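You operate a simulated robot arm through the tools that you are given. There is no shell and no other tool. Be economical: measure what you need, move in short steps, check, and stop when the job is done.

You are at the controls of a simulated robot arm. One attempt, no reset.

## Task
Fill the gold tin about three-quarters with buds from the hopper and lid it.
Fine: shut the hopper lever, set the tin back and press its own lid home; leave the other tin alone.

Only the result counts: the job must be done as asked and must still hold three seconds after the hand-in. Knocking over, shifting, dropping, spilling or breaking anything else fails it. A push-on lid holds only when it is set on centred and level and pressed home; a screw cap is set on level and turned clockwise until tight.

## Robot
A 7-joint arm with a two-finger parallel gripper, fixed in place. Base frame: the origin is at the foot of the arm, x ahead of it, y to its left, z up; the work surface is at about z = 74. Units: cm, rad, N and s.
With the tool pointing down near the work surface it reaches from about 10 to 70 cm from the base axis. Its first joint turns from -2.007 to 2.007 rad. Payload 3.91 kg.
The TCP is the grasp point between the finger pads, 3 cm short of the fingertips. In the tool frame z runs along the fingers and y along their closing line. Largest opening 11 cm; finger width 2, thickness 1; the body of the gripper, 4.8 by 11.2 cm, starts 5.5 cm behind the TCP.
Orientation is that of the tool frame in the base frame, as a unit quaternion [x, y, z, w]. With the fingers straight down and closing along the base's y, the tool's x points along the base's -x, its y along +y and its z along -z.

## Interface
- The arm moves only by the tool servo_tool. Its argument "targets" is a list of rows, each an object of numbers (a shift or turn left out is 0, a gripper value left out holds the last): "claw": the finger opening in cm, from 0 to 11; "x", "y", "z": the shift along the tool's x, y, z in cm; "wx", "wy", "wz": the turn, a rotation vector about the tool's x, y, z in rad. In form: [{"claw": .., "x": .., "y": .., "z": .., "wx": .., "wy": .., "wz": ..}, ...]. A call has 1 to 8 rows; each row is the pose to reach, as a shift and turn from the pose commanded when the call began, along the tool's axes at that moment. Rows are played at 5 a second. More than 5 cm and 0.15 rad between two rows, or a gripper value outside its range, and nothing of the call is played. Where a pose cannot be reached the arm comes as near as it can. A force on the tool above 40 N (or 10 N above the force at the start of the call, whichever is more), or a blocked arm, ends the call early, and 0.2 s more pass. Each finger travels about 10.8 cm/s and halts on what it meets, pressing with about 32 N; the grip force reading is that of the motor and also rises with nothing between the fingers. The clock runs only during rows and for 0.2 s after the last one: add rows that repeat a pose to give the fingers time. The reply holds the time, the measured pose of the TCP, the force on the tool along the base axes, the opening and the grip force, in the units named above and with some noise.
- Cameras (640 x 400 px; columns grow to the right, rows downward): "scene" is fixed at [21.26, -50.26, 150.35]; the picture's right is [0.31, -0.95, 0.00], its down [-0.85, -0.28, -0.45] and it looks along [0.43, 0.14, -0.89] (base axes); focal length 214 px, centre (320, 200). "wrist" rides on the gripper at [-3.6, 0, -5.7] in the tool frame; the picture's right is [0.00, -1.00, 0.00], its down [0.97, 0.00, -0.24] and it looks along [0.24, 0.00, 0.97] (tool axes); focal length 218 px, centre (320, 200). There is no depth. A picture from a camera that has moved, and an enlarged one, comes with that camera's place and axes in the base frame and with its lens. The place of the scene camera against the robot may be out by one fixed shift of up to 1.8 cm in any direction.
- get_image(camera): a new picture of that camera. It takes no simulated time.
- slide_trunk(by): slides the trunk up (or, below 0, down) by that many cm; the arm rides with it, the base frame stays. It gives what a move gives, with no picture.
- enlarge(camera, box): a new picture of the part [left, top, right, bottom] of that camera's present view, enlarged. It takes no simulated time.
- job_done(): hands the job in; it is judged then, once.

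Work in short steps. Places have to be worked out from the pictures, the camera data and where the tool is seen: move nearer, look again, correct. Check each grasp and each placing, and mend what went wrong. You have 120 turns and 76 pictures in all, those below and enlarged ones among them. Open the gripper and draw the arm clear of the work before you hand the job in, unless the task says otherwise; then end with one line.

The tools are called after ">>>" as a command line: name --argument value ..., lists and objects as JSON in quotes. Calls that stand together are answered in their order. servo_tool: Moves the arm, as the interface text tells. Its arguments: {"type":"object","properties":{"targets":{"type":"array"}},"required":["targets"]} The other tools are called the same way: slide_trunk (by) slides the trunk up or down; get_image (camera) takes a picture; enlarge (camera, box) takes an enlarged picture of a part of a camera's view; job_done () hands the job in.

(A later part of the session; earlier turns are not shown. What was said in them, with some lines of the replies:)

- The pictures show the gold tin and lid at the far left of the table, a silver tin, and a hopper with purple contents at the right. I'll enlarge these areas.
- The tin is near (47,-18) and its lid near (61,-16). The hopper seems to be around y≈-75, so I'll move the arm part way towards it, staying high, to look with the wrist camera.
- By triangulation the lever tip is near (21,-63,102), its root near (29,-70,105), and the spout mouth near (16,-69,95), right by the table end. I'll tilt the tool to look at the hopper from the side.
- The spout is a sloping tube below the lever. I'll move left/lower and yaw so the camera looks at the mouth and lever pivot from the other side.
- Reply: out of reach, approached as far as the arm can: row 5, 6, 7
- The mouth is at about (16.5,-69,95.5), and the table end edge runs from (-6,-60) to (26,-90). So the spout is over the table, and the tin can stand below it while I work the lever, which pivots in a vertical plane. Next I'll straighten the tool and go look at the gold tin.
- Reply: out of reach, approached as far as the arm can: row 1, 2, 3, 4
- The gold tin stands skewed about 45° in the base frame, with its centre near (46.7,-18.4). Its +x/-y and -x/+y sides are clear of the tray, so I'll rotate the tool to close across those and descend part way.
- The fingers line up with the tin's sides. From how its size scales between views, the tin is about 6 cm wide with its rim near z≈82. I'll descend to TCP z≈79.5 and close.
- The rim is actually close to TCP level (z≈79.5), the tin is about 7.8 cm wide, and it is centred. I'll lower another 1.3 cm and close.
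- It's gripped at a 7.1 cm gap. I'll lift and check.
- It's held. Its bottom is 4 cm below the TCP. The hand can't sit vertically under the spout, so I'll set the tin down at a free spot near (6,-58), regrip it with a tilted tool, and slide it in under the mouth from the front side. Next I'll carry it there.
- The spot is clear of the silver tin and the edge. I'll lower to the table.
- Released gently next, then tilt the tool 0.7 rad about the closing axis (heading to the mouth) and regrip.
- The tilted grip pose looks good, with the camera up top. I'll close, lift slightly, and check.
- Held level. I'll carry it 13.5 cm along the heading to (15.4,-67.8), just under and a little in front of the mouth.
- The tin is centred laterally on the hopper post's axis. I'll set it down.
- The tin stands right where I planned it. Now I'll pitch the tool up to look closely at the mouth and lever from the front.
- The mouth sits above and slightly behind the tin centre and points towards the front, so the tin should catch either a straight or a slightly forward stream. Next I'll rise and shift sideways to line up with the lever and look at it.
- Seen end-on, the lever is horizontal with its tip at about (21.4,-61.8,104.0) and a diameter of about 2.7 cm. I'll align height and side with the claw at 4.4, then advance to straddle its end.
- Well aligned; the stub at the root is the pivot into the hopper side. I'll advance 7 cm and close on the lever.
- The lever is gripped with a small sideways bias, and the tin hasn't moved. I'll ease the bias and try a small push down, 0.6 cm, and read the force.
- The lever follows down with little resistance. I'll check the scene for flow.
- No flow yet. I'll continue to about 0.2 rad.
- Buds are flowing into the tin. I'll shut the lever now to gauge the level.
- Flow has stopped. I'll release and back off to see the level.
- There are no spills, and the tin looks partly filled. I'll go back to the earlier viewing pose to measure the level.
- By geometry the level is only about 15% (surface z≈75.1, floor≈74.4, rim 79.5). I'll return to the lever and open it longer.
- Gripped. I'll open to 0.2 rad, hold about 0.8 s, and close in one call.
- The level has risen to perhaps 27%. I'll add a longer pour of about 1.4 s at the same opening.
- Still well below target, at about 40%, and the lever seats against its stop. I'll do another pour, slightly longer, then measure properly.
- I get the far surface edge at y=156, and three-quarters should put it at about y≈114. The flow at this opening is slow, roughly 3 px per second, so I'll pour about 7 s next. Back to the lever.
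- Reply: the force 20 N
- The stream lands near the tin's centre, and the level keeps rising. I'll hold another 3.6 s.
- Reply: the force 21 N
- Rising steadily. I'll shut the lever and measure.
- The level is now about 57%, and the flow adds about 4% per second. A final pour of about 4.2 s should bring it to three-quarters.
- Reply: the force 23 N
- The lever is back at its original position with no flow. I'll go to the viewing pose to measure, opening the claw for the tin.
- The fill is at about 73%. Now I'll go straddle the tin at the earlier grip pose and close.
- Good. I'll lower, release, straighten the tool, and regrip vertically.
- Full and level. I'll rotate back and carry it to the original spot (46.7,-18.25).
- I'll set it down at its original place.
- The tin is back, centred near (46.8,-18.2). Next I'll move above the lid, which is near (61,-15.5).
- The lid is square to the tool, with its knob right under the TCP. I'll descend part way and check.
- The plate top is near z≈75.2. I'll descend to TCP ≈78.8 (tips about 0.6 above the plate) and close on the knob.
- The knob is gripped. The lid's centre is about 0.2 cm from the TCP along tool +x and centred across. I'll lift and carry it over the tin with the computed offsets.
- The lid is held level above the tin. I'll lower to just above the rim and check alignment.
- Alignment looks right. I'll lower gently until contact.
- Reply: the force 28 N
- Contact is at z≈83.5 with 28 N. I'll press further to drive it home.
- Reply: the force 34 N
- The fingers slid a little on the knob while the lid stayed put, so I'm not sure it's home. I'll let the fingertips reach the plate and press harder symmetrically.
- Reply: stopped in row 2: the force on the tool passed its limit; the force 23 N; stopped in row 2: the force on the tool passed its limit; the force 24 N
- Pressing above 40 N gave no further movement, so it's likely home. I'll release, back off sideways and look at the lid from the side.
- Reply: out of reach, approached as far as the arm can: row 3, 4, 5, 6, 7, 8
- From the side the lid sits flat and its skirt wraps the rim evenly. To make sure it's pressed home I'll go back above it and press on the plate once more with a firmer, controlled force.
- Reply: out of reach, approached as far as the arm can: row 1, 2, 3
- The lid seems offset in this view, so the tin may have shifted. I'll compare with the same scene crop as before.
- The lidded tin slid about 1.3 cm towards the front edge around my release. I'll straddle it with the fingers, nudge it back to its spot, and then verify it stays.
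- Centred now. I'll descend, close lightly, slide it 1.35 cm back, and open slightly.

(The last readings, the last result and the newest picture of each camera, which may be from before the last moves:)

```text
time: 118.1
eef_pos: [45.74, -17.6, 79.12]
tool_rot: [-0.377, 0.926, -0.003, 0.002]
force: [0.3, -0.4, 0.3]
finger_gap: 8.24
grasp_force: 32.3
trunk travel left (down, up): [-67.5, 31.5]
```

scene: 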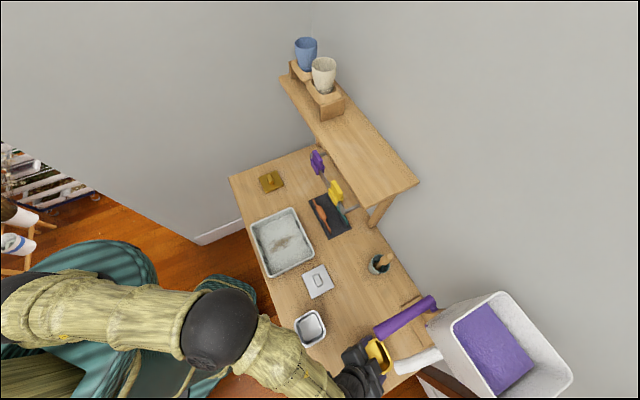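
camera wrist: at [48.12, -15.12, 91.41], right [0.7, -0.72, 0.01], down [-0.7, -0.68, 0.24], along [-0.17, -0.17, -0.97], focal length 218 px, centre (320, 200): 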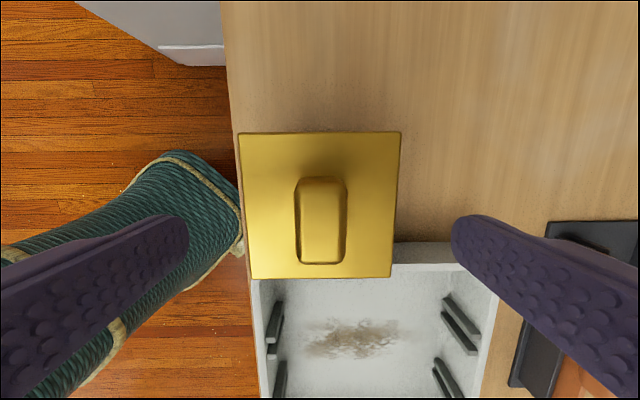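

>>> servo_tool --targets '[{"y": -0.3}, {"y": -0.6}, {"y": -0.9}, {"y": -1.2}, {"y": -1.37}, {"y": -1.37}]'

>>> servo_tool --targets '[{"claw": 9}, {"claw": 10}, {"claw": 11}, {"claw": 11}, {"claw": 11, "z": -4}, {"claw": 11, "z": -7}, {"claw": 11, "z": -7}, {"claw": 11, "z": -7}]'

>>> enlarge --camera "scene" --box '[240, 185, 290, 225]'

```text
time: 119.5
eef_pos: [46.73, -18.59, 79.24]
tool_rot: [-0.377, 0.926, -0.002, 0.002]
force: [1.0, 0.3, -0.9]
finger_gap: 8.27
grasp_force: 32.0
trunk travel left (down, up): [-67.5, 31.5]
```

```text
time: 121.3
eef_pos: [46.58, -18.25, 86.33]
tool_rot: [-0.377, 0.926, -0.003, 0.001]
force: [-0.1, -0.1, -1.0]
finger_gap: 11.0
grasp_force: 0.0
trunk travel left (down, up): [-67.5, 31.5]
```

```text
10.00 times, centred on (265, 205) of scene
camera zoom: at [21.26, -50.26, 150.35], right [0.31, -0.95, 0.0], down [-0.85, -0.28, -0.45], along [0.43, 0.14, -0.89], focal length 2145 px, centre (870, 150)
```

zoom: 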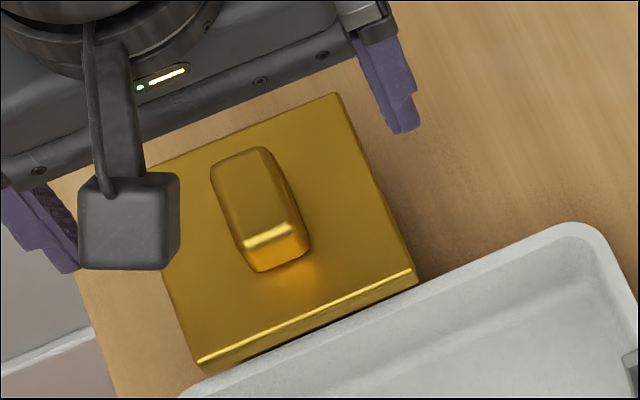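

It's back in place. The earlier slide came from opening the fingers while they still pressed on the plate. Now I'll press with fixed fingers straddling the knob and lift straight off.

>>> servo_tool --targets '[{"claw": 7}, {"claw": 3.6}, {"claw": 3.6}, {"claw": 3.6, "z": 1}, {"claw": 3.6, "z": 2}, {"claw": 3.6, "z": 2.8}, {"claw": 3.6, "z": 2.8}]'

>>> servo_tool --targets '[{"z": 0.1}, {"z": 0.2}, {"z": 0.3}, {"z": 0.4}, {"z": 0.5}, {"z": 0.6}, {"z": 0.7}, {"z": 0.8}]'

```text
time: 122.9
eef_pos: [46.71, -18.37, 83.28]
tool_rot: [-0.378, 0.926, -0.003, 0.003]
force: [-0.3, -0.3, 0.2]
finger_gap: 3.59
grasp_force: 0.0
trunk travel left (down, up): [-67.5, 31.5]
```

```text
time: 124.5
eef_pos: [46.62, -18.51, 83.08]
tool_rot: [-0.377, 0.926, -0.004, 0.004]
force: [-4.8, 1.8, 25.1]
finger_gap: 3.76
grasp_force: 1.6
trunk travel left (down, up): [-67.5, 31.5]
stopped in row 7: the force on the tool passed its limit (the readings are from after the stop); the commanded pose is now the measured one
```

It's a hard stop at the same height (83.08) at 40 N. One last quick press, then straight up.

>>> servo_tool --targets '[{"z": 1.2}, {"z": 1.2}]'

>>> servo_tool --targets '[{"z": -0.5}, {"z": -2}, {"z": -5}, {"z": -9}, {"z": -13}]'

>>> enlarge --camera "scene" --box '[240, 185, 290, 225]'

```text
time: 124.8
eef_pos: [46.81, -18.4, 82.97]
tool_rot: [-0.377, 0.926, -0.006, 0.004]
force: [-6.3, 1.5, 24.0]
finger_gap: 3.88
grasp_force: 2.8
trunk travel left (down, up): [-67.5, 31.5]
stopped in row 1: the force on the tool passed its limit (the readings are from after the stop); the commanded pose is now the measured one
```

```text
time: 126.0
eef_pos: [46.85, -18.31, 95.93]
tool_rot: [-0.378, 0.926, -0.005, 0.004]
force: [-0.5, -0.5, -0.2]
finger_gap: 3.61
grasp_force: 0.1
trunk travel left (down, up): [-67.5, 31.5]
```

```text
10.00 times, centred on (265, 205) of scene
camera zoom: at [21.26, -50.26, 150.35], right [0.31, -0.95, 0.0], down [-0.85, -0.28, -0.45], along [0.43, 0.14, -0.89], focal length 2145 px, centre (870, 150)
```

zoom: 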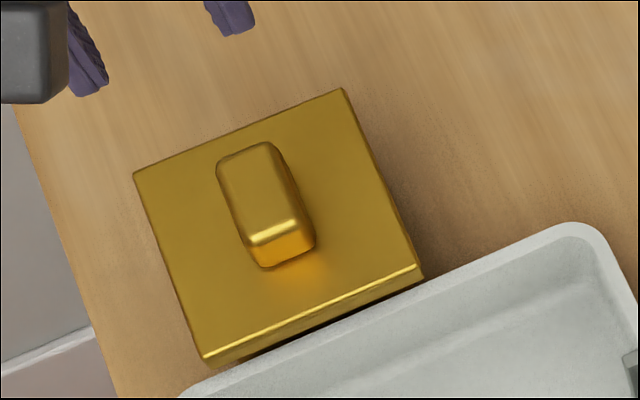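

The tin is within about 0.3 cm of its original spot with the lid flat. I'll raise the arm clear and do a final overall check.

>>> servo_tool --targets '[{"z": -4, "claw": 6}, {"z": -8, "claw": 8}, {"z": -12, "claw": 11}, {"z": -12, "x": 4}, {"z": -12, "x": 8}, {"z": -12, "x": 8}]'

>>> get_image --camera "scene"

>>> enlarge --camera "scene" --box '[340, 300, 440, 380]'

```text
time: 127.4
eef_pos: [40.94, -23.94, 107.61]
tool_rot: [-0.377, 0.926, -0.004, 0.005]
force: [0.0, 0.2, 0.6]
finger_gap: 10.99
grasp_force: 0.0
trunk travel left (down, up): [-67.5, 31.5]
```

```text
4 pictures are left
```

scene: 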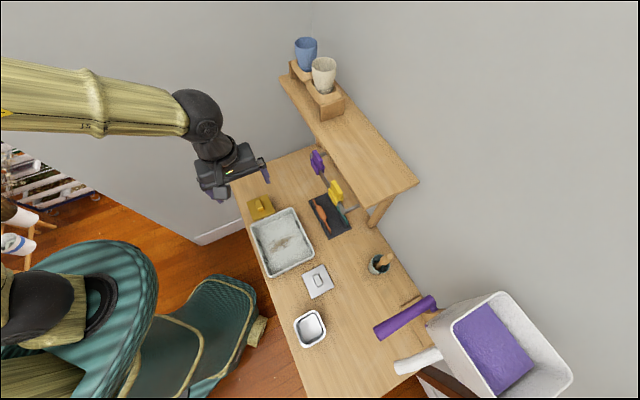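

```text
5.00 times, centred on (390, 340) of scene
camera zoom: at [21.26, -50.26, 150.35], right [0.31, -0.95, 0.0], down [-0.85, -0.28, -0.45], along [0.43, 0.14, -0.89], focal length 1072 px, centre (-30, -500)
```

zoom: 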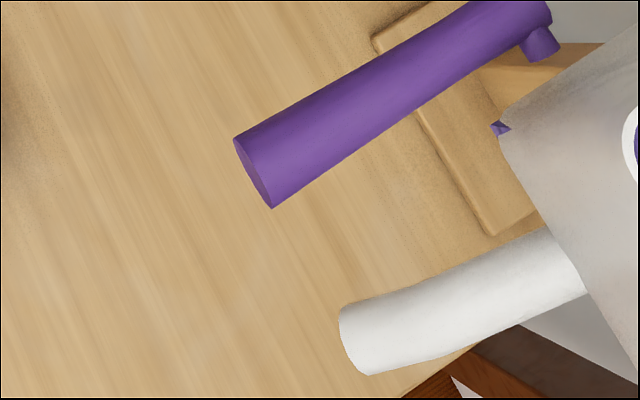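

The tin, lid and surroundings look right, with no spills. The lever may be a hair short of its stop: the last two closings ended about 0.1–0.2 cm lower. I'll go back and nudge it firmly shut.

>>> servo_tool --targets '[{"x": 5, "y": 0.4}, {"x": 9.9, "y": 0.8}, {"x": 14.8, "y": 1.2}, {"x": 19.7, "y": 1.6}, {"x": 24.6, "y": 2}, {"x": 29.5, "y": 2.4}, {"x": 34.4, "y": 2.8}, {"x": 39, "y": 3}]'

>>> servo_tool --targets '[{"wz": 0.14}, {"wz": 0.28}, {"wz": 0.42}, {"wz": 0.56}, {"wz": 0.7}, {"wz": 0.84}, {"wz": 0.98}, {"wz": 1.12, "claw": 4.4}]'

>>> servo_tool --targets '[{"wz": 0.14}, {"wz": 0.28}, {"wz": 0.42}, {"wz": 0.463}]'

>>> servo_tool --targets '[{"wy": -0.14}, {"wy": -0.28}, {"wy": -0.42}, {"wy": -0.56}, {"wy": -0.7}, {"wy": -0.84}, {"wy": -0.98}, {"wy": -1.12}]'

>>> servo_tool --targets '[{"wy": -0.14}, {"wy": -0.28}, {"wy": -0.28}]'

```text
refused: row 1 steps farther than a row can; nothing moved
```

```text
time: 129.2
eef_pos: [40.9, -23.92, 107.72]
tool_rot: [0.173, 0.985, -0.002, 0.007]
force: [0.1, 0.8, 0.3]
finger_gap: 4.42
grasp_force: 0.2
trunk travel left (down, up): [-67.5, 31.5]
```

```text
time: 130.2
eef_pos: [40.86, -23.91, 107.86]
tool_rot: [0.394, 0.919, 0.001, 0.007]
force: [0.7, 0.2, 0.5]
finger_gap: 4.39
grasp_force: 0.1
trunk travel left (down, up): [-67.5, 31.5]
```

```text
time: 132.0
eef_pos: [43.29, -24.87, 108.5]
tool_rot: [0.333, 0.775, -0.21, 0.494]
force: [-0.3, -0.7, 0.3]
finger_gap: 4.4
grasp_force: 0.1
out of reach, approached as far as the arm can: row 7, 8
trunk travel left (down, up): [-67.5, 31.5]
```

```text
time: 132.8
eef_pos: [45.61, -26.0, 108.94]
tool_rot: [0.301, 0.699, -0.254, 0.598]
force: [-0.3, -0.2, -0.8]
finger_gap: 4.39
grasp_force: 0.0
out of reach, approached as far as the arm can: row 1, 2, 3
trunk travel left (down, up): [-67.5, 31.5]
```

I'll move sideways along to the pre-grasp pose in front of the lever.

>>> servo_tool --targets '[{"y": -4.8}, {"y": -9.6}, {"y": -14.4}, {"y": -19.2}, {"y": -24}, {"y": -28.8}, {"y": -33.6}, {"y": -38}]'

>>> get_image --camera "wrist"

```text
time: 134.6
eef_pos: [17.77, -52.23, 108.81]
tool_rot: [0.301, 0.698, -0.254, 0.598]
force: [-0.8, -0.4, 0.4]
finger_gap: 4.41
grasp_force: 0.1
out of reach, approached as far as the arm can: row 1, 2, 3, 4
trunk travel left (down, up): [-67.5, 31.5]
```

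```text
2 pictures are left
camera wrist: at [14.24, -48.79, 113.18], right [-0.72, -0.69, 0.0], down [-0.27, 0.28, -0.92], along [0.64, -0.66, -0.39], focal length 218 px, centre (320, 200)
```

wrist: 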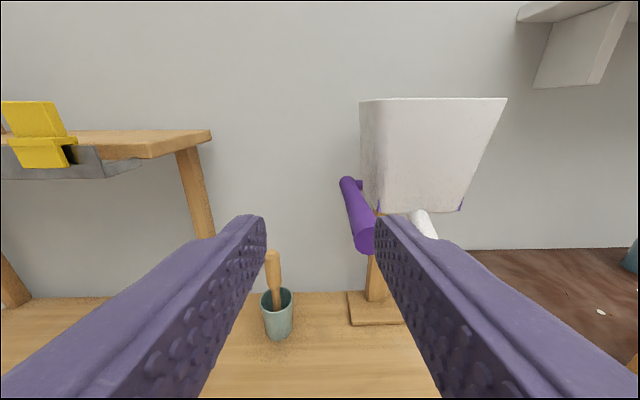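

>>> servo_tool --targets '[{"x": 2, "z": -0.4, "y": -1.9}, {"x": 4.6, "z": -0.83, "y": -3.8, "wy": 0.02}, {"x": 4.6, "z": -0.83, "y": -3.8, "wy": 0.02}]'

>>> get_image --camera "wrist"

```text
time: 135.4
eef_pos: [14.22, -53.93, 104.58]
tool_rot: [0.303, 0.705, -0.251, 0.59]
force: [0.3, -0.2, -0.1]
finger_gap: 4.38
grasp_force: 0.0
trunk travel left (down, up): [-67.5, 31.5]
```

```text
1 pictures are left
camera wrist: at [10.69, -50.4, 109.0], right [-0.72, -0.69, 0.0], down [-0.28, 0.3, -0.91], along [0.63, -0.66, -0.41], focal length 218 px, centre (320, 200)
```

wrist: 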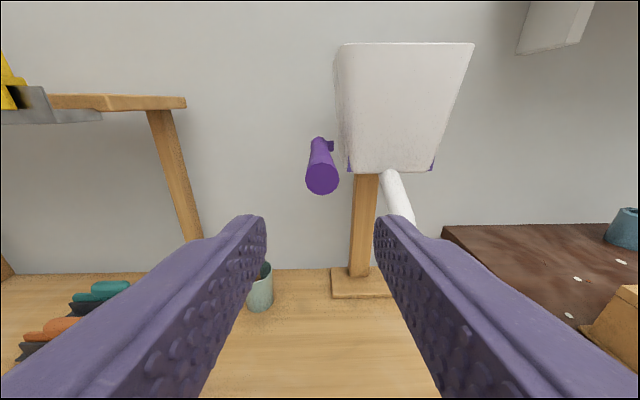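

>>> servo_tool --targets '[{"z": 4, "x": -0.5, "claw": 4.4}, {"z": 8, "x": -1.0, "claw": 4.4}, {"z": 11.8, "x": -1.5, "claw": 4.4}, {"z": 11.8, "x": -1.5, "claw": 2.4}, {"z": 11.8, "x": -1.5, "claw": 2}, {"z": 11.8, "x": -1.5, "claw": 2}]'

>>> servo_tool --targets '[{"x": -0.15, "wy": 0.01}, {"x": -0.3, "z": -0.03, "wy": 0.02}, {"x": -0.4, "z": -0.05, "wy": 0.03}, {"x": -0.4, "z": -0.05, "wy": 0.03}]'

```text
time: 136.8
eef_pos: [22.28, -62.68, 103.78]
tool_rot: [0.304, 0.705, -0.251, 0.59]
force: [-4.7, -8.4, 0.7]
finger_gap: 2.28
grasp_force: 45.2
trunk travel left (down, up): [-67.5, 31.5]
```

```text
time: 137.8
eef_pos: [22.46, -62.65, 104.09]
tool_rot: [0.308, 0.713, -0.246, 0.58]
force: [-3.3, -19.0, -5.2]
finger_gap: 2.3
grasp_force: 44.7
trunk travel left (down, up): [-67.5, 31.5]
```

>>> servo_tool --targets '[{"x": -0.15}, {"x": -0.3}, {"x": -0.3}]'

```text
time: 138.6
eef_pos: [22.38, -62.76, 104.12]
tool_rot: [0.309, 0.715, -0.244, 0.578]
force: [-8.1, -10.5, -18.9]
finger_gap: 2.3
grasp_force: 44.9
trunk travel left (down, up): [-67.5, 31.5]
```

The lever is now firmly on its upper stop (−19 N, no travel). I'll release and withdraw.

>>> servo_tool --targets '[{"claw": 3.4, "x": 0.1}, {"claw": 4.4, "x": 0.1}, {"claw": 4.4, "x": 0.1}, {"z": -3, "x": 0.5}, {"z": -6.5, "x": 1}, {"z": -10, "x": 1.4}, {"z": -13, "x": 1.4, "claw": 8}]'

>>> get_image --camera "scene"

```text
time: 140.2
eef_pos: [13.51, -53.01, 105.64]
tool_rot: [0.307, 0.713, -0.246, 0.58]
force: [0.6, -0.4, 0.8]
finger_gap: 8.02
grasp_force: 0.0
trunk travel left (down, up): [-67.5, 31.5]
```

```text
0 pictures are left
```

scene: 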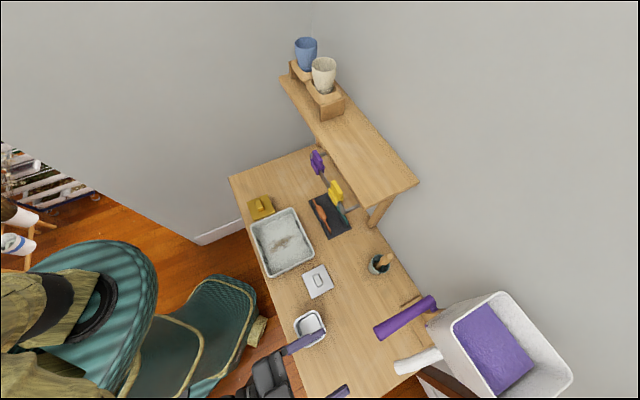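

Everything is in place: tin lidded at its spot, lever shut, arm clear and gripper open. Handing in.

>>> job_done

```text
The job is handed in.
```

The gold tin is about three-quarters full (I measured roughly 73%). It is back within about 0.3 cm of where it stood, with its own lid pressed down until it stopped moving. The hopper lever is shut against its stop, the other tin was not touched, and I saw no spills. While I was lidding the tin it slid about 1.3 cm, and I moved it back before the final press.
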